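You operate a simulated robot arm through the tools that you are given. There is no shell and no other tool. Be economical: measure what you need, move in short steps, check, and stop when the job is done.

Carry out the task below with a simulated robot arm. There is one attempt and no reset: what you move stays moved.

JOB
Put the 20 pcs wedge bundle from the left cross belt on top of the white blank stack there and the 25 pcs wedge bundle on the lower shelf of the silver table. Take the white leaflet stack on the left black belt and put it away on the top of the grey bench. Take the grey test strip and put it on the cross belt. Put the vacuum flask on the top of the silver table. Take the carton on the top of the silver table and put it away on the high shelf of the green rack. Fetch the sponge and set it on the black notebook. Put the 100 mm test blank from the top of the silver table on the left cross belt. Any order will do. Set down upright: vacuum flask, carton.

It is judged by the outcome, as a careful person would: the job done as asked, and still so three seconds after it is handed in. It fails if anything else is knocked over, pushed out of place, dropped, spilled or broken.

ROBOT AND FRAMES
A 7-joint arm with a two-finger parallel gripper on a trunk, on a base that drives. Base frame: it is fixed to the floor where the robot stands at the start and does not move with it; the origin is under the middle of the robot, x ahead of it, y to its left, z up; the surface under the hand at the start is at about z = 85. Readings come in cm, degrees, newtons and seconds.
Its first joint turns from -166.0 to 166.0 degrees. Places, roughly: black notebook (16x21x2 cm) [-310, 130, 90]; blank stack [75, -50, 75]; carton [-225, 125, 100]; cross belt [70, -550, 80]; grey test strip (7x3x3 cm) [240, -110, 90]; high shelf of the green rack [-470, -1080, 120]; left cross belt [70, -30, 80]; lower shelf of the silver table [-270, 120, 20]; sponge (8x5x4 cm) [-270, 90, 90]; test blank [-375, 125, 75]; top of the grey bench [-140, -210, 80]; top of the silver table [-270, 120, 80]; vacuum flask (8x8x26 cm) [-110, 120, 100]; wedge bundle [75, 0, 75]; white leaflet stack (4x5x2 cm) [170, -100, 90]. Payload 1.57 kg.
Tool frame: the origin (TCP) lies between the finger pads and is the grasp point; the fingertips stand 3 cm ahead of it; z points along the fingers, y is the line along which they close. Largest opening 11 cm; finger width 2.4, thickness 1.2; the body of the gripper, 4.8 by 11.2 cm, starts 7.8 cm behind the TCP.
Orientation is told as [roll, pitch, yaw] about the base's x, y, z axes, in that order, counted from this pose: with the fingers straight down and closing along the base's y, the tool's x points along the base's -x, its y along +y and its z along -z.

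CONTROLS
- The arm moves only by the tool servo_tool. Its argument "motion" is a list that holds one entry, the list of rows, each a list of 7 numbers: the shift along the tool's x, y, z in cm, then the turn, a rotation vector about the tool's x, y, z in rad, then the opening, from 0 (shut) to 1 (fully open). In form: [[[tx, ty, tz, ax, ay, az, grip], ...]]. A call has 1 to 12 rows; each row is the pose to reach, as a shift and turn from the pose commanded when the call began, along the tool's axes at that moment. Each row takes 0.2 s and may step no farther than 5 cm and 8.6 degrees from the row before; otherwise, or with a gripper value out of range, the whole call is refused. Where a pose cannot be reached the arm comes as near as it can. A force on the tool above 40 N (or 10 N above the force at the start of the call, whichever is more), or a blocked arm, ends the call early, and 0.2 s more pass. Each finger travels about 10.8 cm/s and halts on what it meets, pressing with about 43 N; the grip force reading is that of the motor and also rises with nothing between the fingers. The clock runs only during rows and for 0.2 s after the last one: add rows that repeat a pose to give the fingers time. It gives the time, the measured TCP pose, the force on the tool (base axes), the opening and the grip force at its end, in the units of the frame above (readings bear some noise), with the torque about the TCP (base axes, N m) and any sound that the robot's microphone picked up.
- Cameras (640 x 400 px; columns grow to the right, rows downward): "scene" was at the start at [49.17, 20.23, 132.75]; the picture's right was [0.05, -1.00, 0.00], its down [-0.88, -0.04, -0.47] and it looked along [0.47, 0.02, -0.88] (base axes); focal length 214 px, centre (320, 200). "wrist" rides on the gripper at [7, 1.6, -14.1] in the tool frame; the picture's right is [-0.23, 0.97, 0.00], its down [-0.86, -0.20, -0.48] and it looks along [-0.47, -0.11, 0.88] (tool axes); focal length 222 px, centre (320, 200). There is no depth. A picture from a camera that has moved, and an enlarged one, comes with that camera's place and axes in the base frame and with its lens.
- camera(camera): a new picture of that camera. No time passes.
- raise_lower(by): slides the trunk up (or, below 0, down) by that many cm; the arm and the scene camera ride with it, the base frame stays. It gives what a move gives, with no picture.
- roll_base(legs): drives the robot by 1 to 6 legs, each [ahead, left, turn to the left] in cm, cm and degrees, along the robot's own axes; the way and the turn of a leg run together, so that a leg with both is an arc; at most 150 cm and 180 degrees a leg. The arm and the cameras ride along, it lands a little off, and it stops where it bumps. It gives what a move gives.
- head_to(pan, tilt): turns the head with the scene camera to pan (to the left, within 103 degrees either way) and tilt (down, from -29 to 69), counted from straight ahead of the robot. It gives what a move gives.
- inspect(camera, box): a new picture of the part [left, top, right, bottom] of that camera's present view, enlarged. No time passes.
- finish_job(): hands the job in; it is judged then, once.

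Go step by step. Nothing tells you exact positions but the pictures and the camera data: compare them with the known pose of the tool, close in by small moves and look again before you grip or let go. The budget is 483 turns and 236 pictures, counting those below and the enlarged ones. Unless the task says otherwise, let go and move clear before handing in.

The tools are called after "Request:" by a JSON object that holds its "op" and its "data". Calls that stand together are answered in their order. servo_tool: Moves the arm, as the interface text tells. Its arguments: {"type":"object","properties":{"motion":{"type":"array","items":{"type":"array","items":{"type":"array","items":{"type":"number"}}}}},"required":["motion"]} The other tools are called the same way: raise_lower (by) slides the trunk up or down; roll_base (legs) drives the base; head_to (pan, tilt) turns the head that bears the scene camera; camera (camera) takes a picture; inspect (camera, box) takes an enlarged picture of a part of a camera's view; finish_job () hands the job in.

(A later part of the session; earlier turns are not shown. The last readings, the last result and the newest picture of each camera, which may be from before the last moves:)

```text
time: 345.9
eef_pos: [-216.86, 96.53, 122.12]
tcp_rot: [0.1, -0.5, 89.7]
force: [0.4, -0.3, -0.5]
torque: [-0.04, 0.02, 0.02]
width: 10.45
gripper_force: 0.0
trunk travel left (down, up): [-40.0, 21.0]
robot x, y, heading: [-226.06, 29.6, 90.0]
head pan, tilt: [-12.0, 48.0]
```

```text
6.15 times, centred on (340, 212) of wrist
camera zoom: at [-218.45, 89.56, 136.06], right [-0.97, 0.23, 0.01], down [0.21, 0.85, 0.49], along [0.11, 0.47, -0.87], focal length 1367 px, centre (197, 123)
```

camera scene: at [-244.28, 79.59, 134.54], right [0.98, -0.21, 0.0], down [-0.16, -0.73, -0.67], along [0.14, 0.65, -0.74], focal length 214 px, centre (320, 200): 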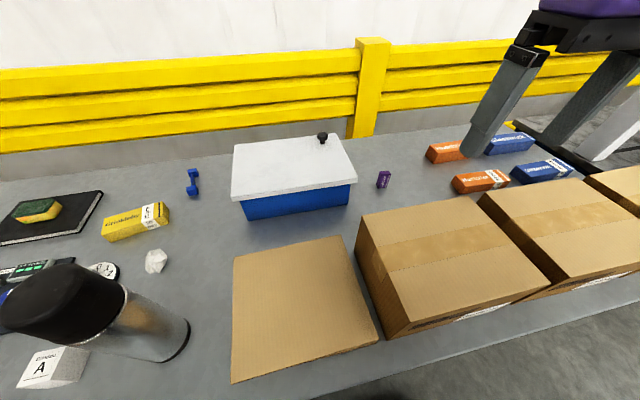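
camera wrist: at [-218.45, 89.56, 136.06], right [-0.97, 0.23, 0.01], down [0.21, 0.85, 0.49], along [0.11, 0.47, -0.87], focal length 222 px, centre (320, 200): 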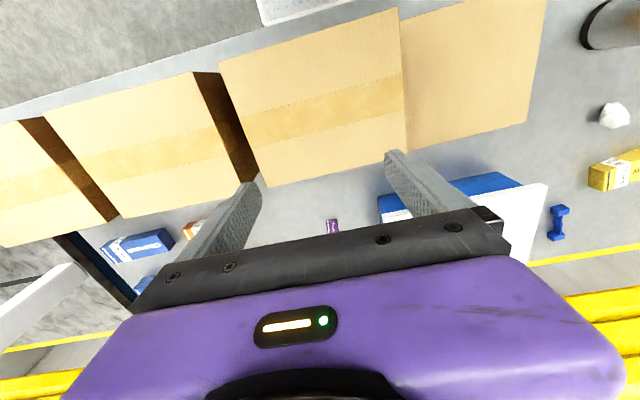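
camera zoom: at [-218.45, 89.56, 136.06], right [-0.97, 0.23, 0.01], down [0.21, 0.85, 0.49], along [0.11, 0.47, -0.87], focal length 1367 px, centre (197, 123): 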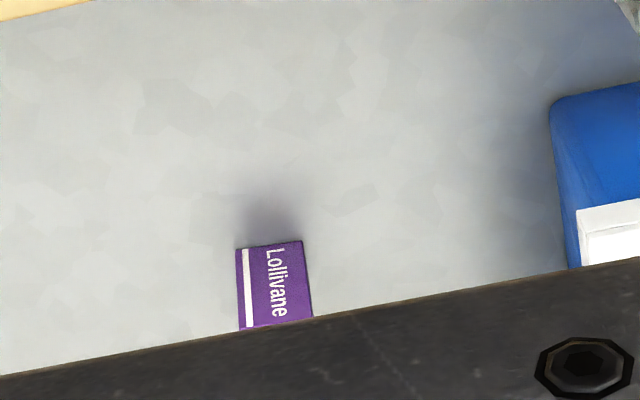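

Carton "Lollivane" is 3×2×5.5 cm at ≈(−214.4,124), standing. Moving the hand above it.

Request:
{"op": "roll_base", "data": {"legs": [[6, 0, 0]]}}

Request:
{"op": "servo_tool", "data": {"motion": [[[-4.5, -0.6, 0, 0, 0, 0, 0.7], [-9, -1.2, 0, 0, 0, 0, 0.6], [-13.5, -1.8, 0, 0, 0, 0, 0.6], [-18, -2.5, 0, 0, 0, 0, 0.6], [-21.5, -2.5, 2, 0, 0, 0, 0.6], [-21.5, -2.5, 6, 0, 0, 0, 0.6], [-21.5, -2.5, 10, 0, 0, 0, 0.6], [-21.5, -2.5, 14, 0, 0, 0, 0.6], [-21.5, -2.5, 18, 0, 0, 0, 0.6], [-21.5, -2.5, 22, 0, 0, 0, 0.6], [-21.5, -2.5, 22, 0, 0, 0, 0.6]]]}}

Request:
{"op": "camera", "data": {"camera": "wrist"}}

Request:
{"op": "inspect", "data": {"camera": "scene", "box": [300, 60, 500, 230]}}

```text
time: 346.9
eef_pos: [-216.92, 102.51, 122.04]
tcp_rot: [0.2, -0.5, 89.7]
force: [0.9, -0.9, -0.2]
torque: [0.03, 0.03, 0.01]
width: 10.49
gripper_force: 0.0
trunk travel left (down, up): [-40.0, 21.0]
robot x, y, heading: [-226.22, 35.08, 89.7]
head pan, tilt: [-12.0, 48.0]
```

```text
time: 349.3
eef_pos: [-214.36, 124.15, 100.29]
tcp_rot: [0.3, -0.4, 89.7]
force: [0.1, -0.4, 0.1]
torque: [0.01, 0.0, 0.02]
width: 6.61
gripper_force: 0.1
trunk travel left (down, up): [-40.0, 21.0]
robot x, y, heading: [-226.34, 35.26, 89.9]
head pan, tilt: [-12.0, 48.0]
```

```text
107 pictures are left
camera wrist: at [-215.94, 117.23, 114.25], right [-0.97, 0.23, 0.01], down [0.21, 0.85, 0.49], along [0.11, 0.47, -0.87], focal length 222 px, centre (320, 200)
```

wrist: 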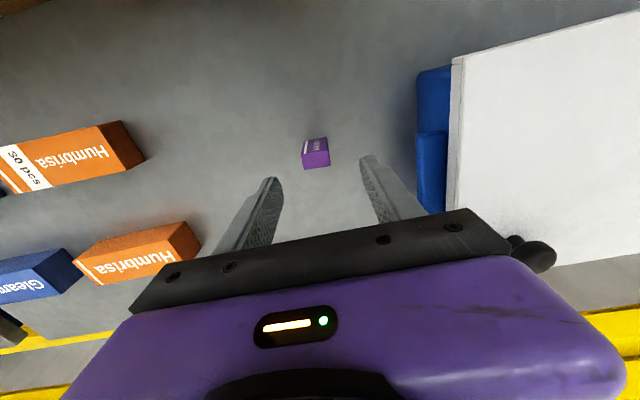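

```text
2.35 times, centred on (400, 145) of scene
camera zoom: at [-244.27, 85.6, 134.54], right [0.98, -0.21, 0.0], down [-0.16, -0.73, -0.67], along [0.14, 0.65, -0.74], focal length 505 px, centre (132, 329)
```

zoom: 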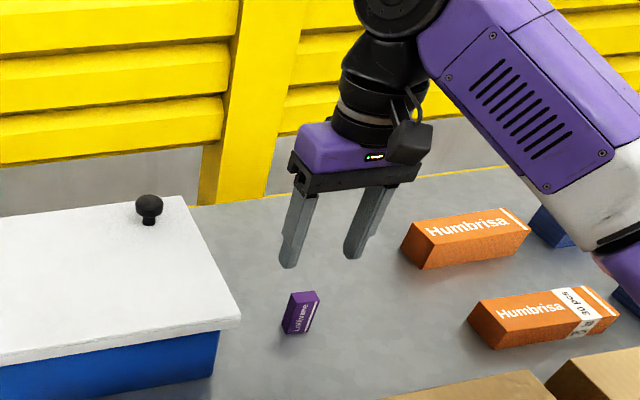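

Adjusting for its −8° yaw and descending.

Request:
{"op": "servo_tool", "data": {"motion": [[[-0.4, -0.4, 2, 0, 0, 0.07, 0.6], [-0.4, -0.4, 5, 0, 0, 0.14, 0.6], [-0.4, -0.4, 8, 0, 0, 0.14, 0.6], [-0.4, -0.4, 10.5, 0, 0, 0.14, 0.6], [-0.4, -0.4, 10.5, 0, 0, 0.14, 0.6]]]}}

Request:
{"op": "camera", "data": {"camera": "wrist"}}

Request:
{"op": "inspect", "data": {"camera": "scene", "box": [300, 60, 500, 230]}}

```text
time: 350.7
eef_pos: [-209.88, 126.14, 92.56]
tcp_rot: [-1.6, -3.5, 80.5]
force: [0.7, 0.4, -0.1]
torque: [-0.02, -0.01, -0.01]
width: 6.59
gripper_force: 0.1
trunk travel left (down, up): [-40.0, 21.0]
robot x, y, heading: [-224.97, 35.17, 88.9]
head pan, tilt: [-12.0, 48.0]
stopped in row 5: the arm was blocked; the commanded pose is now the measured one
```

```text
105 pictures are left
camera wrist: at [-213.1, 118.89, 106.14], right [-0.92, 0.38, -0.01], down [0.32, 0.78, 0.54], along [0.22, 0.49, -0.84], focal length 222 px, centre (320, 200)
```

wrist: 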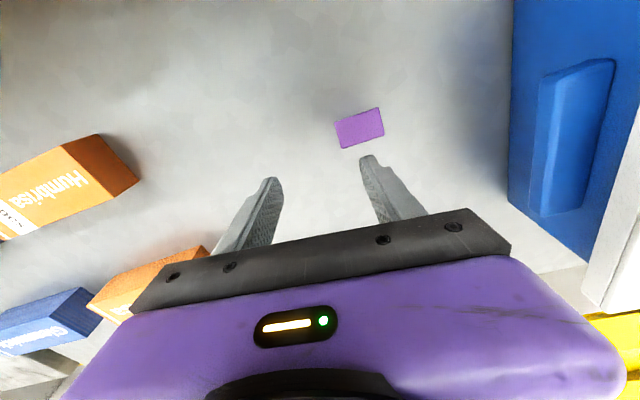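

```text
2.35 times, centred on (400, 145) of scene
camera zoom: at [-242.22, 86.04, 134.11], right [0.97, -0.23, 0.0], down [-0.17, -0.72, -0.67], along [0.15, 0.65, -0.74], focal length 505 px, centre (132, 329)
```

zoom: 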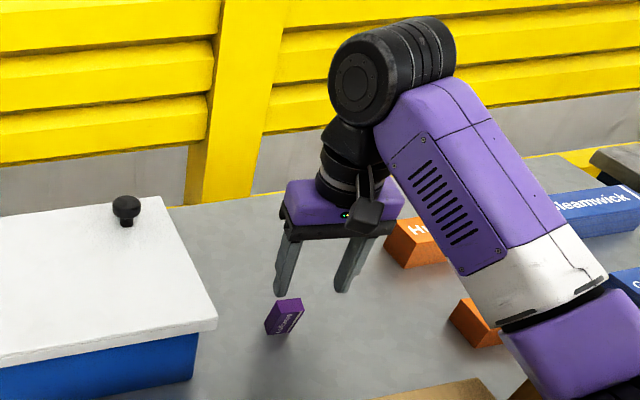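

The arm is blocked — the forearm presses on a cardboard box. Backing straight up right away.

Request:
{"op": "servo_tool", "data": {"motion": [[[0, 0, -3, 0, 0, 0, 0.6], [0, 0, -7, 0, 0, 0, 0.6], [0, 0, -11, 0, 0, 0, 0.6]]]}}

Request:
{"op": "head_to", "data": {"pan": -35, "tilt": 45}}

Request:
{"op": "camera", "data": {"camera": "scene"}}

```text
time: 351.5
eef_pos: [-210.26, 125.57, 103.94]
tcp_rot: [-1.5, -3.5, 80.6]
force: [0.8, 0.2, -0.6]
torque: [-0.01, -0.05, 0.0]
width: 6.61
gripper_force: 0.1
trunk travel left (down, up): [-40.0, 21.0]
robot x, y, heading: [-224.72, 35.34, 89.0]
head pan, tilt: [-12.0, 48.0]
```

```text
time: 352.4
eef_pos: [-210.29, 125.72, 104.14]
tcp_rot: [-1.7, -3.6, 80.6]
force: [0.2, 0.0, 0.3]
torque: [-0.01, -0.04, 0.0]
width: 6.61
gripper_force: 0.1
trunk travel left (down, up): [-40.0, 21.0]
robot x, y, heading: [-225.17, 35.3, 89.2]
head pan, tilt: [-35.0, 45.0]
```

```text
103 pictures are left
camera scene: at [-239.25, 84.94, 134.95], right [0.81, -0.59, 0.0], down [-0.42, -0.57, -0.71], along [0.42, 0.57, -0.71], focal length 214 px, centre (320, 200)
```

scene: 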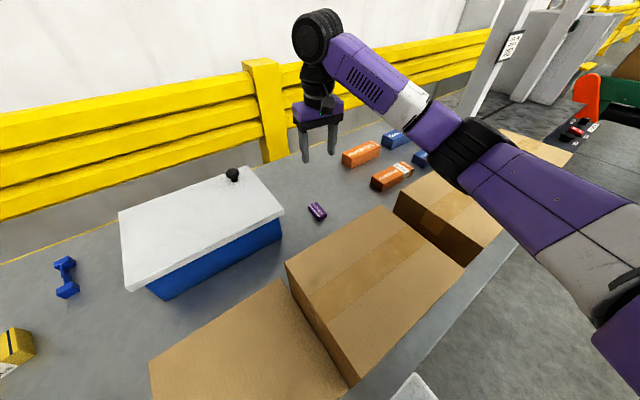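

Request:
{"op": "inspect", "data": {"camera": "scene", "box": [280, 180, 360, 240]}}

Request:
{"op": "inspect", "data": {"camera": "scene", "box": [270, 120, 600, 400]}}

```text
6.67 times, centred on (320, 210) of scene
camera zoom: at [-239.25, 84.94, 134.95], right [0.81, -0.59, 0.0], down [-0.42, -0.57, -0.71], along [0.42, 0.57, -0.71], focal length 1430 px, centre (320, 133)
```

zoom: 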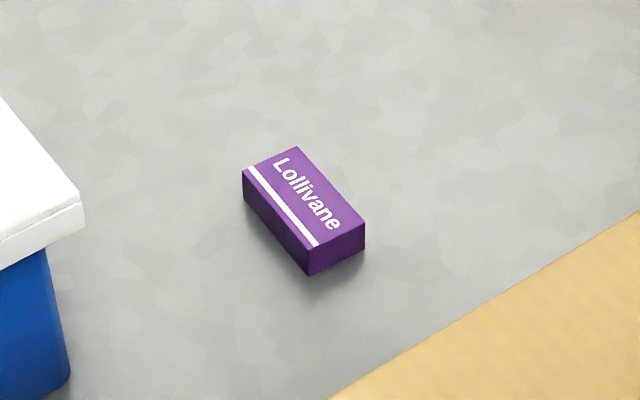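

```text
1.43 times, centred on (435, 260) of scene
camera zoom: at [-239.25, 84.94, 134.95], right [0.81, -0.59, 0.0], down [-0.42, -0.57, -0.71], along [0.42, 0.57, -0.71], focal length 306 px, centre (156, 114)
```

zoom: 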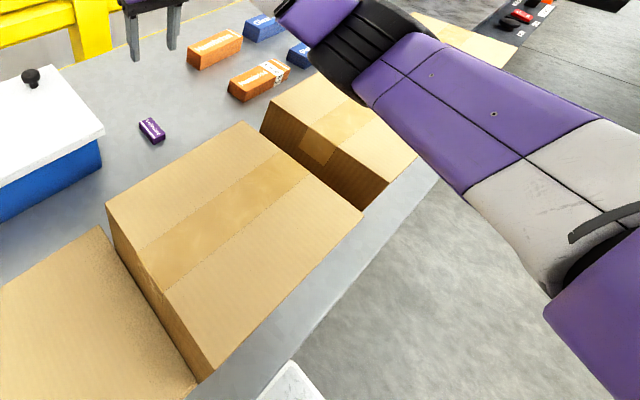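

The carton tipped over (I'll set it upright on the rack), and box "Lintling" seems shoved to the right by my forearm. I raise, back off, and return to the first viewing pose for a direct comparison.

Request:
{"op": "servo_tool", "data": {"motion": [[[0, 0, -4, 0, 0, 0, 0.6], [0, 0, -8, 0, 0, 0, 0.6], [0, 0, -12, 0, 0, 0, 0.6], [0, 0, -16, 0, 0, 0, 0.6], [4, 0, -18, 0, 0, 0, 0.6], [8, 0, -18, 0, 0, 0, 0.6], [12, 0, -18, 0, 0, 0, 0.6], [16, 0, -18, 0, 0, 0, 0.6], [20, 0, -18, 0, 0, 0, 0.6]]]}}

Request:
{"op": "roll_base", "data": {"legs": [[-53.8, 15, 0]]}}

Request:
{"op": "head_to", "data": {"pan": 0, "tilt": 35}}

Request:
{"op": "camera", "data": {"camera": "scene"}}

```text
time: 354.4
eef_pos: [-214.2, 104.83, 120.69]
tcp_rot: [-1.6, -3.6, 80.6]
force: [-0.6, 1.0, -0.3]
torque: [-0.01, 0.0, 0.01]
width: 6.62
gripper_force: 0.1
trunk travel left (down, up): [-40.0, 21.0]
robot x, y, heading: [-225.26, 35.64, 88.8]
head pan, tilt: [-35.0, 45.0]
```

```text
time: 357.6
eef_pos: [-230.08, 51.12, 120.79]
tcp_rot: [-1.6, -3.7, 80.7]
force: [0.5, 0.5, -0.7]
torque: [0.01, -0.01, -0.02]
width: 6.6
gripper_force: 0.0
trunk travel left (down, up): [-40.0, 21.0]
robot x, y, heading: [-240.75, -18.19, 88.9]
head pan, tilt: [-35.0, 45.0]
```

```text
time: 358.6
eef_pos: [-230.16, 51.36, 120.69]
tcp_rot: [-1.6, -3.7, 80.7]
force: [-0.9, 0.4, -0.2]
torque: [-0.03, 0.0, 0.0]
width: 6.6
gripper_force: 0.0
trunk travel left (down, up): [-40.0, 21.0]
robot x, y, heading: [-241.26, -18.26, 89.0]
head pan, tilt: [0.0, 35.0]
```

```text
100 pictures are left
camera scene: at [-259.81, 33.51, 136.43], right [1.0, -0.02, 0.0], down [-0.01, -0.57, -0.82], along [0.02, 0.82, -0.57], focal length 214 px, centre (320, 200)
```

scene: 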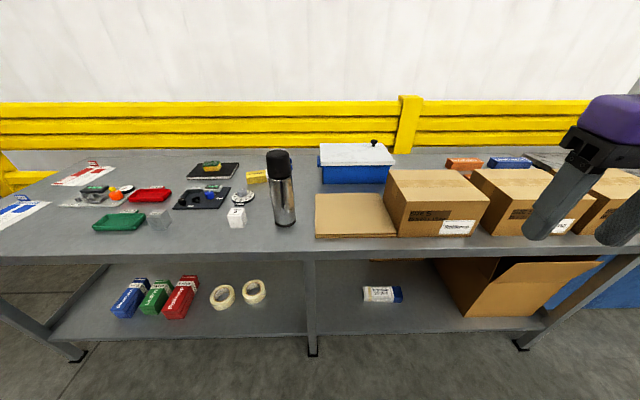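

Request:
{"op": "inspect", "data": {"camera": "scene", "box": [320, 130, 640, 330]}}

```text
2.00 times, centred on (480, 230) of scene
camera zoom: at [-259.81, 33.51, 136.43], right [1.0, -0.02, 0.0], down [-0.01, -0.57, -0.82], along [0.02, 0.82, -0.57], focal length 429 px, centre (0, 140)
```

zoom: 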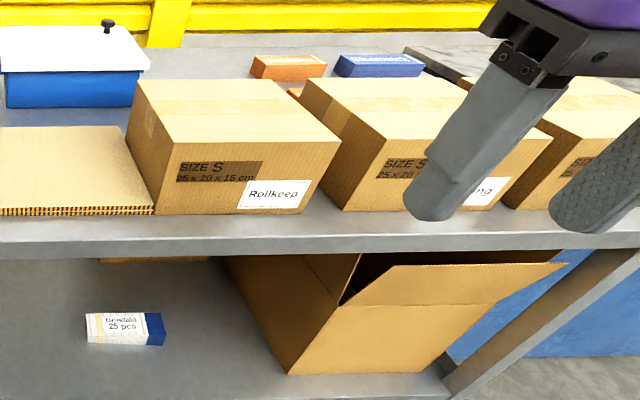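

Comparison: bin, box "Lintling" unmoved; box "Rollkeep" was shoved ~3.4 cm left and the flat board's front corner ~1 cm. I'll push the box back. With the trunk raised the forearm should stay higher. Raising and fixing the hand tilt first.

Request:
{"op": "raise_lower", "data": {"by": 21}}

Request:
{"op": "servo_tool", "data": {"motion": [[[0, 0, 0, -0.028, 0.063, -0.08, 0.3], [0, 0, 0, -0.028, 0.063, -0.16, 0], [0, 0, 0, -0.028, 0.063, -0.16, 0]]]}}

Request:
{"op": "roll_base", "data": {"legs": [[38, 6, 0.8]]}}

Request:
{"op": "head_to", "data": {"pan": -15, "tilt": 55}}

Request:
{"op": "camera", "data": {"camera": "scene"}}

```text
time: 360.9
eef_pos: [-230.24, 51.26, 141.73]
tcp_rot: [-1.7, -3.6, 80.7]
force: [0.0, -0.1, 0.2]
torque: [0.0, -0.01, 0.05]
width: 6.59
gripper_force: 0.0
trunk travel left (down, up): [-61.0, 0.0]
robot x, y, heading: [-241.08, -18.22, 88.9]
head pan, tilt: [0.0, 35.0]
```

```text
time: 361.7
eef_pos: [-230.19, 51.23, 141.79]
tcp_rot: [-0.3, 0.2, 89.9]
force: [0.1, 0.3, -0.1]
torque: [0.01, 0.01, 0.02]
width: 0.0
gripper_force: 21.1
trunk travel left (down, up): [-61.0, 0.0]
robot x, y, heading: [-240.93, -18.04, 89.0]
head pan, tilt: [0.0, 35.0]
```

```text
time: 364.1
eef_pos: [-236.81, 89.28, 141.68]
tcp_rot: [-0.3, 0.1, 90.5]
force: [0.5, -0.1, -0.5]
torque: [0.01, 0.0, 0.0]
width: 0.0
gripper_force: 21.1
trunk travel left (down, up): [-61.0, 0.0]
robot x, y, heading: [-246.31, 19.91, 89.8]
head pan, tilt: [0.0, 35.0]
```

```text
time: 364.9
eef_pos: [-236.84, 89.45, 141.7]
tcp_rot: [-0.3, 0.1, 90.6]
force: [0.4, -0.8, -0.1]
torque: [-0.01, -0.01, -0.02]
width: 0.0
gripper_force: 21.4
trunk travel left (down, up): [-61.0, 0.0]
robot x, y, heading: [-246.62, 19.68, 89.7]
head pan, tilt: [-15.0, 55.0]
```

```text
98 pictures are left
camera scene: at [-264.31, 69.4, 154.62], right [0.97, -0.26, 0.0], down [-0.21, -0.79, -0.57], along [0.15, 0.55, -0.82], focal length 214 px, centre (320, 200)
```

scene: 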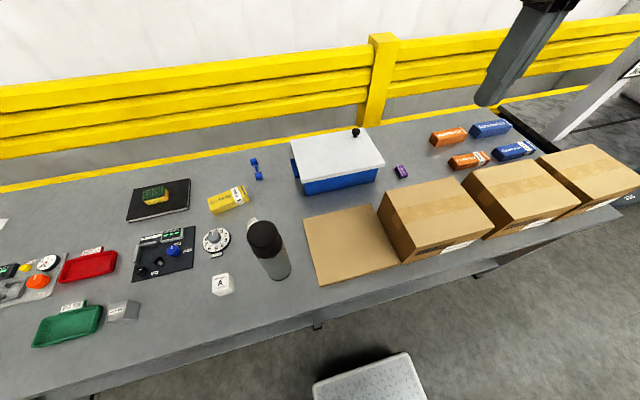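

Request:
{"op": "inspect", "data": {"camera": "scene", "box": [290, 150, 530, 300]}}

```text
2.67 times, centred on (410, 225) of scene
camera zoom: at [-264.31, 69.4, 154.62], right [0.97, -0.26, 0.0], down [-0.21, -0.79, -0.57], along [0.15, 0.55, -0.82], focal length 572 px, centre (80, 133)
```

zoom: 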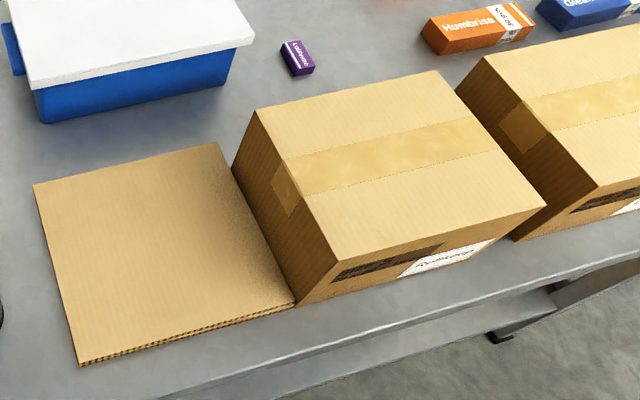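

Now: box "Rollkeep" x −233.7…−208.9, needs +2.9 cm. I bring the closed fingers down left of it (over the flat board), first to mid height.

Request:
{"op": "servo_tool", "data": {"motion": [[[-2, 0.3, 4.5, 0, 0, 0, 0], [-4.3, 0.6, 8.5, 0, 0, 0, 0], [-4.3, 0.6, 13, 0, 0, 0, 0], [-4.3, 0.6, 17.5, 0, 0, 0, 0], [-4.3, 0.6, 22, 0, 0, 0, 0], [-4.3, 0.6, 26.5, 0, 0, 0, 0], [-4.3, 0.6, 31, 0, 0, 0, 0], [-4.3, 0.6, 35, 0, 0, 0, 0], [-4.3, 0.6, 35, 0, 0, 0, 0]]]}}

Request:
{"op": "camera", "data": {"camera": "scene"}}

```text
time: 366.9
eef_pos: [-237.31, 93.59, 106.78]
tcp_rot: [-0.3, 0.0, 90.6]
force: [0.0, -0.1, 0.5]
torque: [-0.01, -0.01, -0.02]
width: 0.0
gripper_force: 21.6
trunk travel left (down, up): [-61.0, 0.0]
robot x, y, heading: [-246.3, 19.53, 89.6]
head pan, tilt: [-15.0, 55.0]
```

```text
96 pictures are left
camera scene: at [-264.31, 69.4, 154.61], right [0.96, -0.26, 0.0], down [-0.21, -0.79, -0.57], along [0.15, 0.55, -0.82], focal length 214 px, centre (320, 200)
```

scene: 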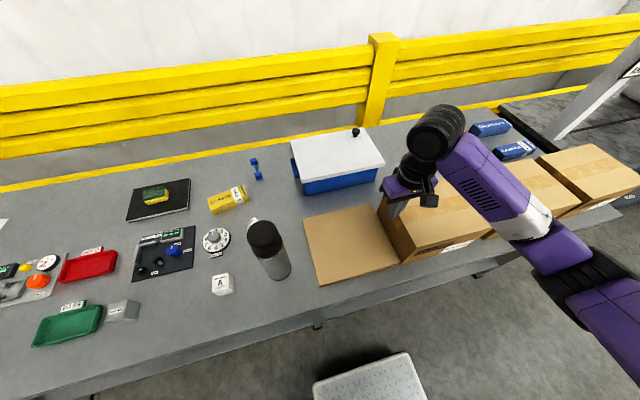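

The elbow is in front of the table and the forearm clear of the boxes. Lowering to z≈96 in small steps.

Request:
{"op": "servo_tool", "data": {"motion": [[[0, 0, 3, 0, 0, 0, 0], [0, 0, 6, 0, 0, 0, 0], [0, 0, 9, 0, 0, 0, 0], [0, 0, 11, 0, 0, 0, 0], [0, 0, 11, 0, 0, 0, 0]]]}}

Request:
{"op": "camera", "data": {"camera": "scene"}}

Request:
{"op": "camera", "data": {"camera": "wrist"}}

```text
time: 368.1
eef_pos: [-237.33, 93.57, 95.64]
tcp_rot: [-0.3, 0.1, 90.7]
force: [0.0, 0.1, 0.4]
torque: [0.02, 0.01, 0.0]
width: 0.0
gripper_force: 21.2
trunk travel left (down, up): [-61.0, 0.0]
robot x, y, heading: [-246.77, 20.05, 89.6]
head pan, tilt: [-15.0, 55.0]
```

```text
95 pictures are left
camera scene: at [-264.31, 69.4, 154.61], right [0.96, -0.26, 0.0], down [-0.21, -0.79, -0.57], along [0.15, 0.55, -0.82], focal length 214 px, centre (320, 200)
```

scene: 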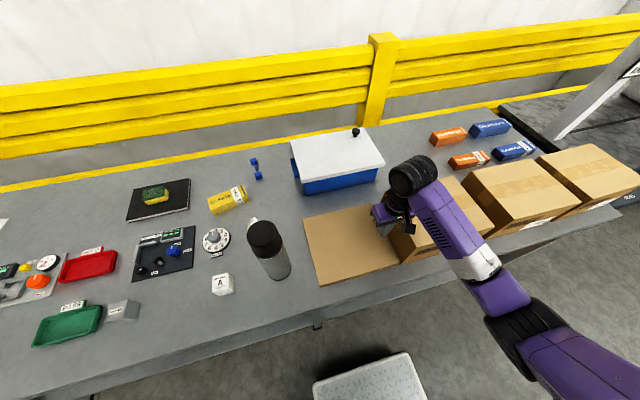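

```text
94 pictures are left
camera wrist: at [-238.87, 86.71, 109.8], right [-0.98, 0.22, -0.01], down [0.19, 0.86, 0.48], along [0.11, 0.47, -0.88], focal length 222 px, centre (320, 200)
```

wrist: 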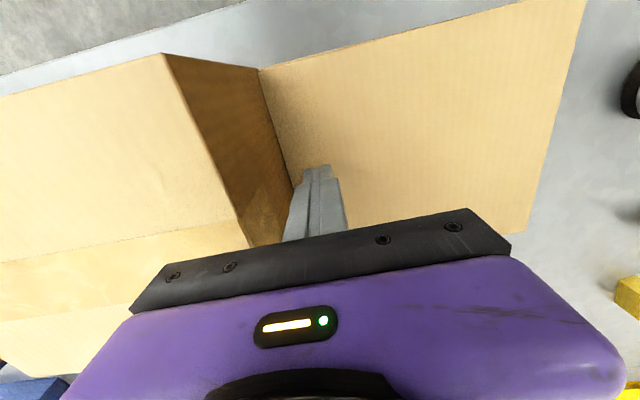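

Fingers are just left of the box's face. Pushing gently +x by the needed amount.

Request:
{"op": "servo_tool", "data": {"motion": [[[0, -1, 0, 0, 0, 0, 0], [0, -2, 0, 0, 0, 0, 0], [0, -2.8, 0, 0, 0, 0, 0], [0, -3.6, 0, 0, 0, 0, 0], [0, -4.4, 0, 0, 0, 0, 0], [0, -5.2, 0, 0, 0, 0, 0], [0, -5.2, 0, 0, 0, 0, 0]]]}}

Request:
{"op": "inspect", "data": {"camera": "scene", "box": [290, 150, 530, 300]}}

```text
time: 369.7
eef_pos: [-232.11, 93.55, 95.61]
tcp_rot: [-0.3, 0.2, 90.6]
force: [-3.5, -0.2, -0.1]
torque: [-0.04, -0.02, -0.02]
width: 0.02
gripper_force: 21.5
trunk travel left (down, up): [-61.0, 0.0]
robot x, y, heading: [-246.24, 19.66, 89.9]
head pan, tilt: [-15.0, 55.0]
```

```text
2.67 times, centred on (410, 225) of scene
camera zoom: at [-264.32, 69.39, 154.61], right [0.96, -0.26, 0.0], down [-0.21, -0.79, -0.57], along [0.15, 0.55, -0.82], focal length 572 px, centre (80, 133)
```

zoom: 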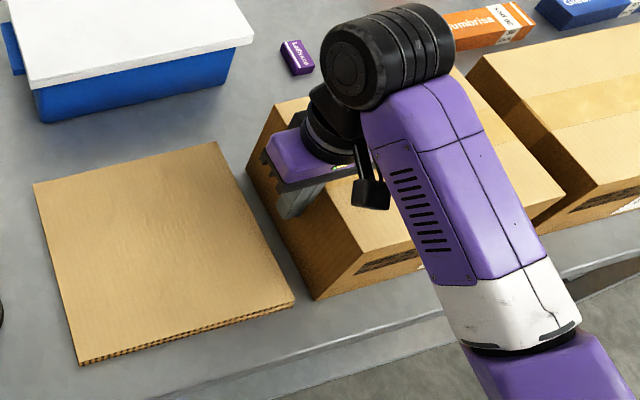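

Request:
{"op": "servo_tool", "data": {"motion": [[[0, 1, 0, 0, 0, 0, 0], [0, 3, 0, 0, 0, 0, 0], [0, 4, -4, 0, 0, 0, 0], [0, 4, -8, 0, 0, 0, 0], [0, 4, -13, 0, 0, 0, 0], [0, 4, -18, 0, 0, 0, 0], [0, 4, -23, 0, 0, 0, 0], [0, 4, -28, 0, 0, 0, 0], [0, 4, -33, 0, 0, 0, 0], [0, 4, -38, 0, 0, 0, 0], [0, 4, -43, 0, 0, 0, 0]]]}}

Request:
{"op": "inspect", "data": {"camera": "scene", "box": [290, 150, 530, 300]}}

```text
time: 372.1
eef_pos: [-236.22, 93.69, 138.71]
tcp_rot: [-0.3, 0.2, 90.6]
force: [0.7, -0.2, 0.4]
torque: [-0.02, 0.0, -0.02]
width: 0.0
gripper_force: 21.5
trunk travel left (down, up): [-61.0, 0.0]
robot x, y, heading: [-245.83, 19.8, 89.9]
head pan, tilt: [-15.0, 55.0]
```

```text
2.67 times, centred on (410, 225) of scene
camera zoom: at [-264.3, 69.42, 154.59], right [0.96, -0.26, 0.0], down [-0.21, -0.79, -0.57], along [0.15, 0.55, -0.82], focal length 572 px, centre (80, 133)
```

zoom: 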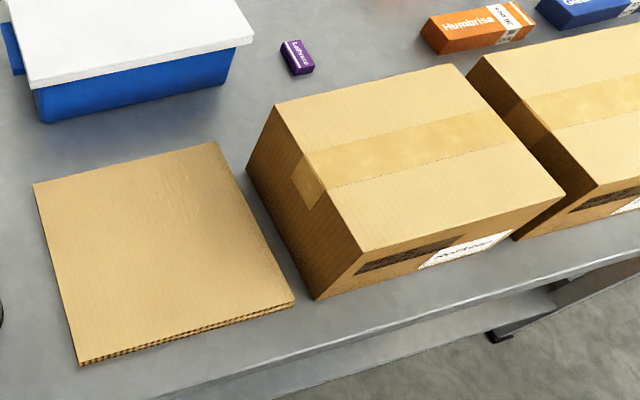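

Box "Rollkeep" is back in its original place. The carton now lies with its bottom toward +y. To be able to stand it up later I need to know my wrist's roll range; testing in free air.

Request:
{"op": "servo_tool", "data": {"motion": [[[3, 0, 0, 0, 0, 0.14, 0.3], [6, 0, 0, 0, 0, 0.28, 0.5], [9, 0, 0, 0, 0, 0.42, 0.5], [12, 0, 0, 0, 0, 0.56, 0.5], [15, 0, 0, 0, 0, 0.7, 0.5], [18, 0, 0, 0, 0, 0.84, 0.5], [18, 0, 0, 0, 0, 0.98, 0.5], [18, 0, 0, 0, 0, 1.12, 0.5], [18, 0, 0, 0, 0, 1.26, 0.5], [18, 0, 0, 0, 0, 1.4, 0.5], [18, 0, 0, 0, 0, 1.54, 0.5], [18, 0, 0, 0, 0, 1.57, 0.5]]]}}

Request:
{"op": "servo_tool", "data": {"motion": [[[0, 0, 0, 0, 0, 0.14, 0.5], [0, 0, 0, 0, 0, 0.28, 0.5], [0, 0, 0, 0, 0, 0.42, 0.5], [0, 0, 0, 0, 0, 0.56, 0.5], [0, 0, 0, 0, 0, 0.7, 0.5], [0, 0, 0, 0, 0, 0.84, 0.5], [0, 0, 0, 0, 0, 0.98, 0.5], [0, 0, 0, 0, 0, 1.12, 0.5], [0, 0, 0, 0, 0, 1.26, 0.5], [0, 0, 0, 0, 0, 1.4, 0.5], [0, 0, 0, 0, 0, 1.54, 0.5], [0, 0, 0, 0, 0, 1.57, 0.5]]]}}

```text
time: 374.7
eef_pos: [-236.09, 75.76, 138.64]
tcp_rot: [-0.2, -0.3, 0.6]
force: [-0.7, -0.4, -0.2]
torque: [-0.02, 0.03, -0.02]
width: 5.52
gripper_force: 0.1
trunk travel left (down, up): [-61.0, 0.0]
robot x, y, heading: [-246.29, 19.61, 90.0]
head pan, tilt: [-15.0, 55.0]
```

```text
time: 376.0
eef_pos: [-237.58, 76.01, 137.35]
tcp_rot: [-7.0, 10.9, -39.0]
force: [0.3, 0.0, -0.1]
torque: [-0.02, -0.03, 0.03]
width: 5.52
gripper_force: 0.1
out of reach, approached as far as the arm can: row 6
trunk travel left (down, up): [-61.0, 0.0]
robot x, y, heading: [-246.63, 19.71, 89.9]
head pan, tilt: [-15.0, 55.0]
stopped in row 6: the arm was blocked; the commanded pose is now the measured one
```

Request:
{"op": "servo_tool", "data": {"motion": [[[0, 0, 0, -0.06, -0.09, -0.05, 0.5], [0, 0, 0, -0.12, -0.19, -0.1, 0.5], [0, 0, 0, -0.12, -0.19, -0.1, 0.5]]]}}

Request:
{"op": "servo_tool", "data": {"motion": [[[0, 0, 0, 0, 0, -0.14, 0.5], [0, 0, 0, 0, 0, -0.28, 0.5], [0, 0, 0, 0, 0, -0.42, 0.5], [0, 0, 0, 0, 0, -0.56, 0.5], [0, 0, 0, 0, 0, -0.7, 0.5], [0, 0, 0, 0, 0, -0.84, 0.5], [0, 0, 0, 0, 0, -0.98, 0.5], [0, 0, 0, 0, 0, -1.12, 0.5], [0, 0, 0, 0, 0, -1.26, 0.5], [0, 0, 0, 0, 0, -1.4, 0.5], [0, 0, 0, 0, 0, -1.54, 0.5], [0, 0, 0, 0, 0, -1.68, 0.5]]]}}

Request:
{"op": "servo_tool", "data": {"motion": [[[0, 0, 0, 0, 0, -0.14, 0.5], [0, 0, 0, 0, 0, -0.28, 0.5], [0, 0, 0, 0, 0, -0.42, 0.5], [0, 0, 0, 0, 0, -0.56, 0.5], [0, 0, 0, 0, 0, -0.7, 0.5], [0, 0, 0, 0, 0, -0.84, 0.5], [0, 0, 0, 0, 0, -0.98, 0.5], [0, 0, 0, 0, 0, -1.12, 0.5], [0, 0, 0, 0, 0, -1.26, 0.5], [0, 0, 0, 0, 0, -1.4, 0.5], [0, 0, 0, 0, 0, -1.54, 0.5], [0, 0, 0, 0, 0, -1.68, 0.5]]]}}

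Request:
{"op": "servo_tool", "data": {"motion": [[[0, 0, 0, 0, 0, -0.14, 0.5], [0, 0, 0, 0, 0, -0.28, 0.5], [0, 0, 0, 0, 0, -0.42, 0.5], [0, 0, 0, 0, 0, -0.56, 0.5], [0, 0, 0, 0, 0, -0.7, 0.5], [0, 0, 0, 0, 0, -0.84, 0.5], [0, 0, 0, 0, 0, -0.98, 0.5], [0, 0, 0, 0, 0, -1.12, 0.5], [0, 0, 0, 0, 0, -1.26, 0.5], [0, 0, 0, 0, 0, -1.4, 0.5], [0, 0, 0, 0, 0, -1.54, 0.5], [0, 0, 0, 0, 0, -1.68, 0.5]]]}}

```text
time: 376.6
eef_pos: [-238.2, 76.0, 136.26]
tcp_rot: [-4.2, 9.0, -34.0]
force: [0.5, 0.4, -1.7]
torque: [-0.01, -0.02, -0.02]
width: 5.53
gripper_force: 0.0
trunk travel left (down, up): [-61.0, 0.0]
robot x, y, heading: [-246.4, 19.72, 90.1]
head pan, tilt: [-15.0, 55.0]
stopped in row 3: the arm was blocked; the commanded pose is now the measured one
```

```text
time: 379.2
eef_pos: [-238.22, 75.86, 136.31]
tcp_rot: [9.3, 3.0, 62.8]
force: [-0.2, -0.3, -0.2]
torque: [0.02, -0.01, -0.01]
width: 5.52
gripper_force: 0.1
trunk travel left (down, up): [-61.0, 0.0]
robot x, y, heading: [-246.49, 19.81, 89.4]
head pan, tilt: [-15.0, 55.0]
```

```text
time: 381.9
eef_pos: [-238.27, 75.91, 136.32]
tcp_rot: [1.9, -9.6, 158.7]
force: [-0.4, -0.5, 0.1]
torque: [0.0, 0.02, 0.0]
width: 5.51
gripper_force: 0.0
trunk travel left (down, up): [-61.0, 0.0]
robot x, y, heading: [-246.51, 19.9, 90.0]
head pan, tilt: [-15.0, 55.0]
```

```text
time: 384.4
eef_pos: [-238.16, 75.88, 136.23]
tcp_rot: [-9.8, -0.9, -104.8]
force: [0.0, 0.4, 1.0]
torque: [0.02, 0.05, 0.05]
width: 5.49
gripper_force: 0.2
trunk travel left (down, up): [-61.0, 0.0]
robot x, y, heading: [-246.25, 19.4, 89.8]
head pan, tilt: [-15.0, 55.0]
```

Roll up to r≈165° works, so I can pick the carton with the hand turned 180° and later tilt forward to stand it up. Correcting tilt and going to yaw −90.

Request:
{"op": "servo_tool", "data": {"motion": [[[0, 0, 0, -0.085, 0.01, 0, 0.5], [0, 0, 0, -0.171, 0.016, 0, 0.5], [0, 0, 0, -0.171, 0.016, 0, 0.5]]]}}

Request:
{"op": "servo_tool", "data": {"motion": [[[0, 0, 0, 0, 0, -0.13, 0.5], [0, 0, 0, 0, 0, -0.26, 0.5], [0, 0, 0, 0, 0, -0.26, 0.5]]]}}

```text
time: 385.2
eef_pos: [-238.25, 75.91, 136.16]
tcp_rot: [0.1, 0.0, -105.0]
force: [-0.2, 0.4, 0.2]
torque: [-0.03, 0.02, 0.01]
width: 5.48
gripper_force: 0.2
trunk travel left (down, up): [-61.0, 0.0]
robot x, y, heading: [-246.43, 19.84, 89.8]
head pan, tilt: [-15.0, 55.0]
```

```text
time: 386.1
eef_pos: [-238.18, 75.88, 136.31]
tcp_rot: [0.0, 0.0, -90.0]
force: [-0.1, 0.9, 0.3]
torque: [0.02, -0.02, 0.02]
width: 5.49
gripper_force: 0.0
trunk travel left (down, up): [-61.0, 0.0]
robot x, y, heading: [-246.61, 19.55, 89.7]
head pan, tilt: [-15.0, 55.0]
```

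Now over the carton at (−214.4,119.9), high first.

Request:
{"op": "roll_base", "data": {"legs": [[13.5, -14.5, 0]]}}

Request:
{"op": "servo_tool", "data": {"motion": [[[4, 1.2, 0, 0, 0, 0, 0.5], [8, 2.4, 0, 0, 0, 0, 0.5], [12, 3.6, 2, 0, 0, 0, 0.5], [16, 4.8, 5, 0, 0, 0, 0.5], [20, 6, 8, 0, 0, 0, 0.5], [23.5, 7.2, 11, 0, 0, 0, 0.5], [27, 8.3, 14, 0, 0, 0, 0.5], [30.5, 9.3, 16, 0, 0, 0, 0.5], [30.5, 9.3, 20, 0, 0, 0, 0.5], [30.5, 9.3, 24, 0, 0, 0, 0.5], [30.5, 9.3, 24, 0, 0, 0, 0.5]]]}}

Request:
{"op": "head_to", "data": {"pan": -25, "tilt": 50}}

Request:
{"op": "camera", "data": {"camera": "scene"}}

Request:
{"op": "camera", "data": {"camera": "wrist"}}

```text
time: 387.6
eef_pos: [-223.75, 89.34, 136.28]
tcp_rot: [0.1, 0.0, -90.0]
force: [0.2, -0.4, 0.8]
torque: [-0.01, 0.01, -0.03]
width: 5.49
gripper_force: 0.0
trunk travel left (down, up): [-61.0, 0.0]
robot x, y, heading: [-231.84, 33.59, 89.6]
head pan, tilt: [-15.0, 55.0]
```

```text
refused: row 4 steps farther than a row can; nothing moved
```

```text
time: 388.4
eef_pos: [-223.81, 89.41, 136.24]
tcp_rot: [0.0, 0.0, -89.9]
force: [-0.3, -0.2, 0.9]
torque: [0.0, 0.0, 0.05]
width: 5.51
gripper_force: 0.1
trunk travel left (down, up): [-61.0, 0.0]
robot x, y, heading: [-231.93, 33.02, 89.9]
head pan, tilt: [-25.0, 50.0]
```

```text
91 pictures are left
camera scene: at [-248.42, 82.8, 155.26], right [0.91, -0.42, 0.0], down [-0.32, -0.69, -0.64], along [0.27, 0.58, -0.77], focal length 214 px, centre (320, 200)
```

scene: 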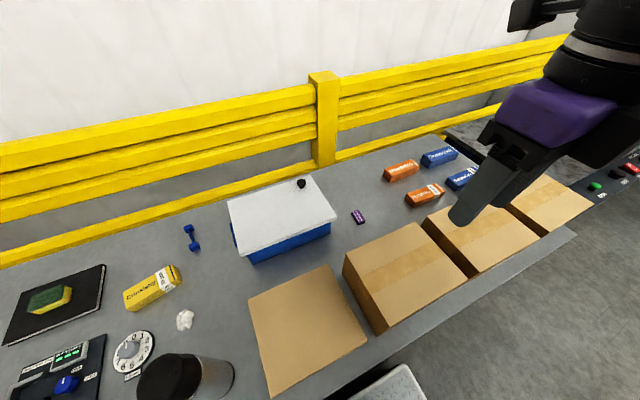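

```text
90 pictures are left
camera wrist: at [-222.08, 96.47, 150.4], right [0.97, -0.23, 0.0], down [-0.2, -0.85, 0.48], along [-0.11, -0.47, -0.88], focal length 222 px, centre (320, 200)
```

wrist: 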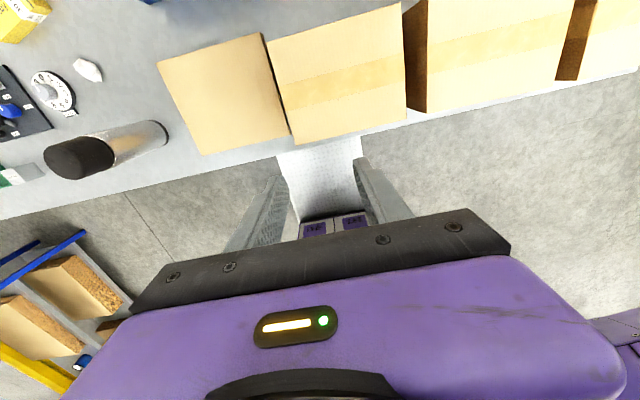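

Request:
{"op": "servo_tool", "data": {"motion": [[[3.8, 1.2, 0, 0, 0, 0, 0.5], [7.6, 2.4, 1, 0, 0, 0, 0.5], [11.4, 3.6, 3, 0, 0, 0, 0.5], [15.2, 4.8, 5, 0, 0, 0, 0.5], [19, 6, 7, 0, 0, 0, 0.5], [22.8, 7.2, 9, 0, 0, 0, 0.5], [26.6, 8.3, 11, 0, 0, 0, 0.5], [30.5, 9.4, 13, 0, 0, 0, 0.5], [30.5, 9.4, 16.5, 0, 0, 0, 0.5], [30.5, 9.4, 20, 0, 0, 0, 0.5], [30.5, 9.4, 24, 0, 0, 0, 0.5], [30.5, 9.4, 24, 0, 0, 0, 0.5]]]}}

Request:
{"op": "camera", "data": {"camera": "scene"}}

Request:
{"op": "camera", "data": {"camera": "wrist"}}

```text
time: 391.0
eef_pos: [-214.4, 119.96, 112.25]
tcp_rot: [0.1, -0.2, -89.8]
force: [-0.2, 0.1, -0.3]
torque: [0.02, 0.02, 0.0]
width: 5.52
gripper_force: 0.0
trunk travel left (down, up): [-61.0, 0.0]
robot x, y, heading: [-231.41, 33.08, 90.0]
head pan, tilt: [-25.0, 50.0]
```

```text
89 pictures are left
camera scene: at [-248.42, 82.81, 155.26], right [0.91, -0.42, 0.0], down [-0.32, -0.69, -0.64], along [0.27, 0.58, -0.77], focal length 214 px, centre (320, 200)
```

scene: 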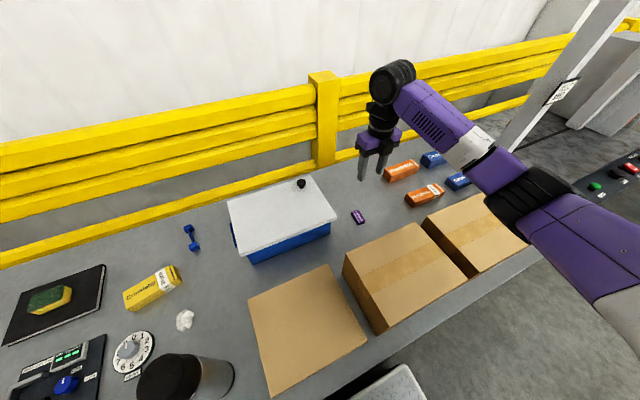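

```text
88 pictures are left
camera wrist: at [-212.69, 127.01, 126.29], right [0.97, -0.23, 0.0], down [-0.2, -0.85, 0.48], along [-0.11, -0.47, -0.88], focal length 222 px, centre (320, 200)
```

wrist: 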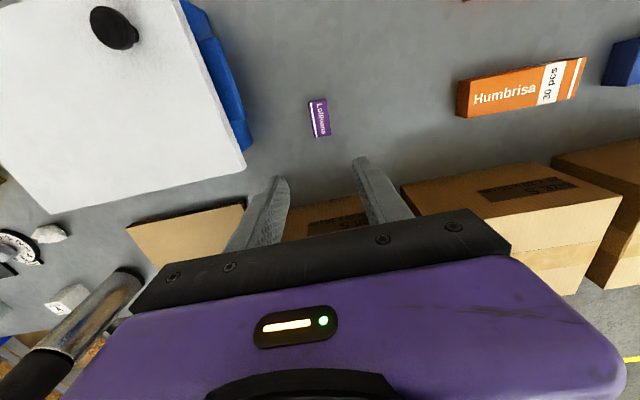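

Elbow hangs ~22 cm below the wrist at this radius, which would hit the box. With the arm nearly straight (radius ~95) and trunk up, the elbow sits higher. I shift the base back 6 and right 9 and extend.

Request:
{"op": "roll_base", "data": {"legs": [[-6, -9, 0]]}}

Request:
{"op": "servo_tool", "data": {"motion": [[[2, -3, 0, 0, 0, 0.06, 0.5], [4, -6, 0, 0, 0, 0.12, 0.5], [6.7, -8.8, 0, 0, 0, 0.12, 0.5], [6.7, -8.8, 0, 0, 0, 0.12, 0.5]]]}}

Request:
{"op": "camera", "data": {"camera": "scene"}}

Request:
{"op": "camera", "data": {"camera": "wrist"}}

```text
time: 392.1
eef_pos: [-205.19, 113.76, 112.3]
tcp_rot: [0.1, -0.1, -90.0]
force: [-0.1, 1.5, -0.9]
torque: [-0.04, -0.03, 0.02]
width: 5.5
gripper_force: 0.0
trunk travel left (down, up): [-61.0, 0.0]
robot x, y, heading: [-222.73, 26.9, 89.7]
head pan, tilt: [-25.0, 50.0]
```

```text
time: 393.1
eef_pos: [-214.03, 120.49, 112.25]
tcp_rot: [0.1, -0.1, -96.9]
force: [-0.6, 0.3, 0.1]
torque: [0.01, -0.02, 0.02]
width: 5.53
gripper_force: 0.0
trunk travel left (down, up): [-61.0, 0.0]
robot x, y, heading: [-222.98, 26.87, 89.8]
head pan, tilt: [-25.0, 50.0]
```

```text
87 pictures are left
camera scene: at [-239.35, 76.75, 155.26], right [0.91, -0.42, 0.0], down [-0.33, -0.69, -0.64], along [0.27, 0.58, -0.77], focal length 214 px, centre (320, 200)
```

scene: 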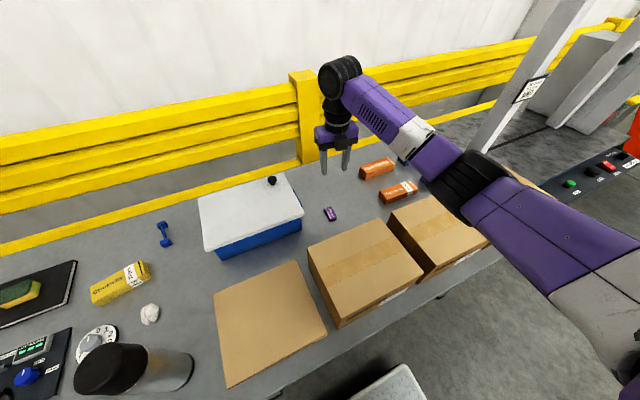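

```text
86 pictures are left
camera wrist: at [-211.59, 127.33, 126.31], right [0.94, -0.34, 0.0], down [-0.3, -0.82, 0.48], along [-0.16, -0.45, -0.88], focal length 222 px, centre (320, 200)
```

wrist: 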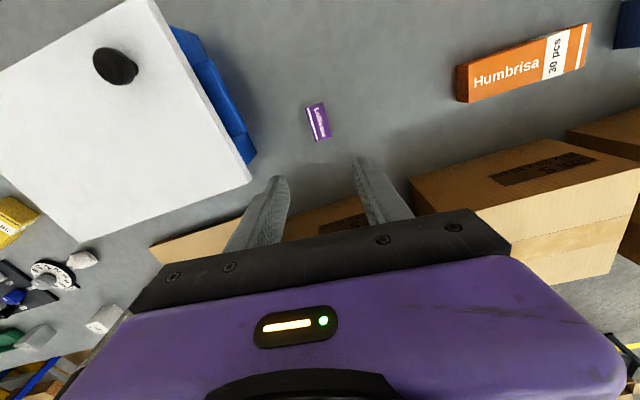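

My geometry model says the elbow will stay above the boxes here (~106). Descending in stages.

Request:
{"op": "servo_tool", "data": {"motion": [[[0.2, -0.2, 4, 0, 0, 0, 0.5], [0.2, -0.2, 8, 0, 0, 0, 0.5], [0.2, -0.2, 12, 0, 0, 0, 0.5], [0.2, -0.2, 15, 0, 0, 0, 0.5], [0.2, -0.2, 15, 0, 0, 0, 0.5]]]}}

Request:
{"op": "camera", "data": {"camera": "scene"}}

Request:
{"op": "camera", "data": {"camera": "wrist"}}

```text
time: 394.4
eef_pos: [-214.25, 120.71, 97.12]
tcp_rot: [0.1, 0.0, -96.8]
force: [-0.4, -1.0, 0.1]
torque: [-0.03, 0.0, 0.0]
width: 5.52
gripper_force: 0.0
trunk travel left (down, up): [-61.0, 0.0]
robot x, y, heading: [-222.75, 26.83, 89.8]
head pan, tilt: [-25.0, 50.0]
```

```text
85 pictures are left
camera scene: at [-239.33, 76.76, 155.26], right [0.91, -0.42, 0.0], down [-0.33, -0.69, -0.64], along [0.27, 0.58, -0.77], focal length 214 px, centre (320, 200)
```

scene: 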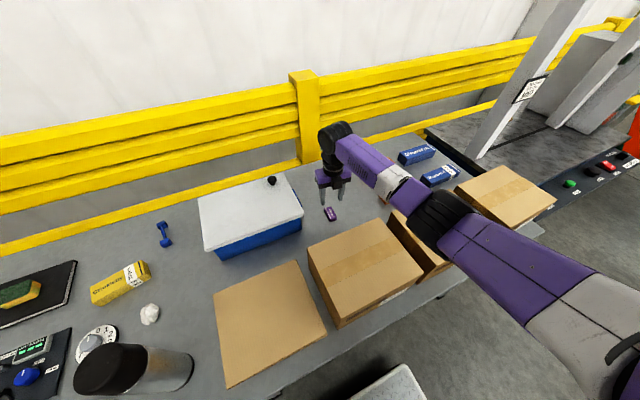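

```text
84 pictures are left
camera wrist: at [-211.72, 127.53, 111.25], right [0.94, -0.34, 0.0], down [-0.3, -0.82, 0.48], along [-0.16, -0.45, -0.88], focal length 222 px, centre (320, 200)
```

wrist: 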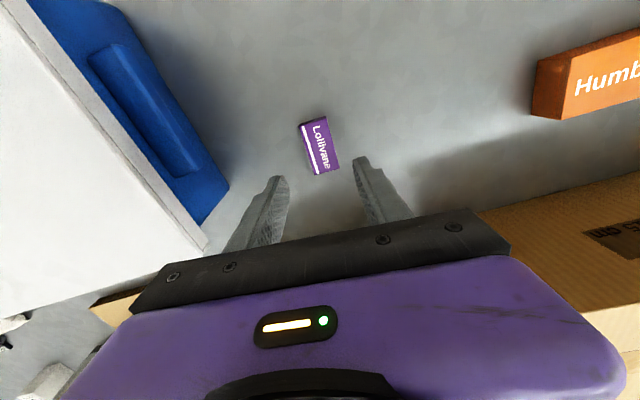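

Request:
{"op": "inspect", "data": {"camera": "scene", "box": [300, 110, 560, 300]}}

```text
2.11 times, centred on (430, 205) of scene
camera zoom: at [-239.33, 76.76, 155.26], right [0.91, -0.42, 0.0], down [-0.33, -0.69, -0.64], along [0.27, 0.58, -0.77], focal length 452 px, centre (88, 190)
```

zoom: 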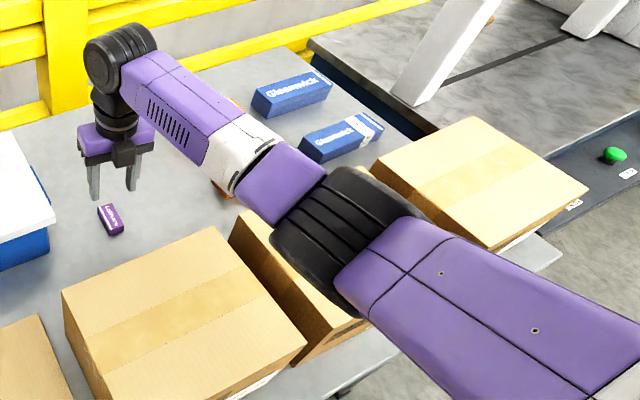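

Elbow appears ~10 cm above the box. Continuing down the last 8 cm slowly.

Request:
{"op": "servo_tool", "data": {"motion": [[[0.3, 0.1, 2, 0, 0, 0, 0.5], [0.6, 0.2, 4, 0, 0, 0, 0.5], [0.6, 0.2, 5.5, 0, 0, 0, 0.5], [0.6, 0.2, 5.5, 0, 0, 0, 0.5]]]}}

Request:
{"op": "inspect", "data": {"camera": "scene", "box": [300, 110, 560, 300]}}

Request:
{"op": "camera", "data": {"camera": "wrist"}}

```text
time: 395.4
eef_pos: [-213.85, 121.29, 91.61]
tcp_rot: [0.1, -0.1, -97.0]
force: [0.5, -0.6, 0.8]
torque: [0.0, 0.01, 0.0]
width: 5.52
gripper_force: 0.1
trunk travel left (down, up): [-61.0, 0.0]
robot x, y, heading: [-222.9, 27.04, 89.7]
head pan, tilt: [-25.0, 50.0]
```

```text
2.11 times, centred on (430, 205) of scene
camera zoom: at [-239.33, 76.76, 155.26], right [0.91, -0.42, 0.0], down [-0.33, -0.69, -0.64], along [0.27, 0.58, -0.77], focal length 452 px, centre (88, 190)
```

zoom: 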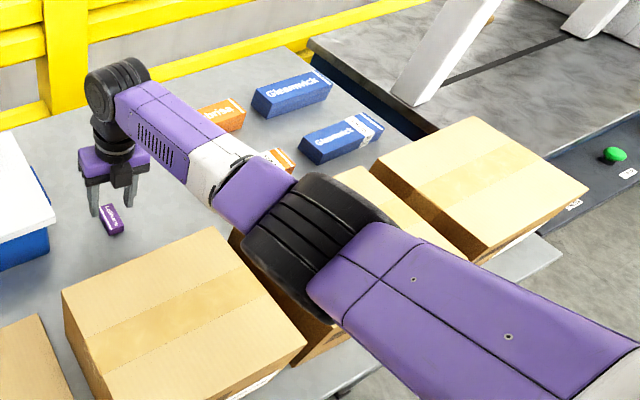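

```text
81 pictures are left
camera wrist: at [-211.45, 128.09, 105.76], right [0.94, -0.34, 0.0], down [-0.3, -0.82, 0.48], along [-0.16, -0.45, -0.88], focal length 222 px, centre (320, 200)
```

wrist: 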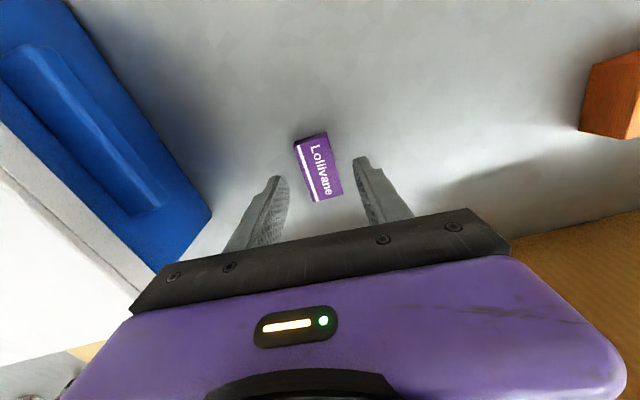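

Request:
{"op": "servo_tool", "data": {"motion": [[[0, 0, 1.3, 0, 0, 0, 0.5], [0, 0, 2.4, 0, 0, 0, 0.5], [0, 0, 2.4, 0, 0, 0, 0.5], [0, 0, 2.4, 0, 0, 0, 0.3], [0, 0, 2.4, 0, 0, 0, 0.15], [0, 0, 2.4, 0, 0, 0, 0.15], [0, 0, 2.4, 0, 0, 0, 0.15]]]}}

Request:
{"op": "camera", "data": {"camera": "wrist"}}

```text
time: 396.9
eef_pos: [-213.86, 121.32, 89.36]
tcp_rot: [0.2, 0.1, -96.9]
force: [0.3, -0.9, 0.9]
torque: [0.0, 0.01, 0.03]
width: 2.82
gripper_force: 38.4
trunk travel left (down, up): [-61.0, 0.0]
robot x, y, heading: [-222.83, 27.37, 90.1]
head pan, tilt: [-25.0, 50.0]
```

```text
80 pictures are left
camera wrist: at [-211.45, 128.12, 103.41], right [0.94, -0.34, 0.0], down [-0.3, -0.82, 0.48], along [-0.16, -0.45, -0.88], focal length 222 px, centre (320, 200)
```

wrist: 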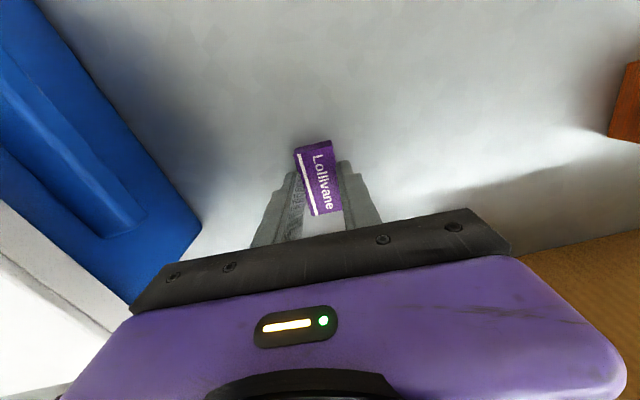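

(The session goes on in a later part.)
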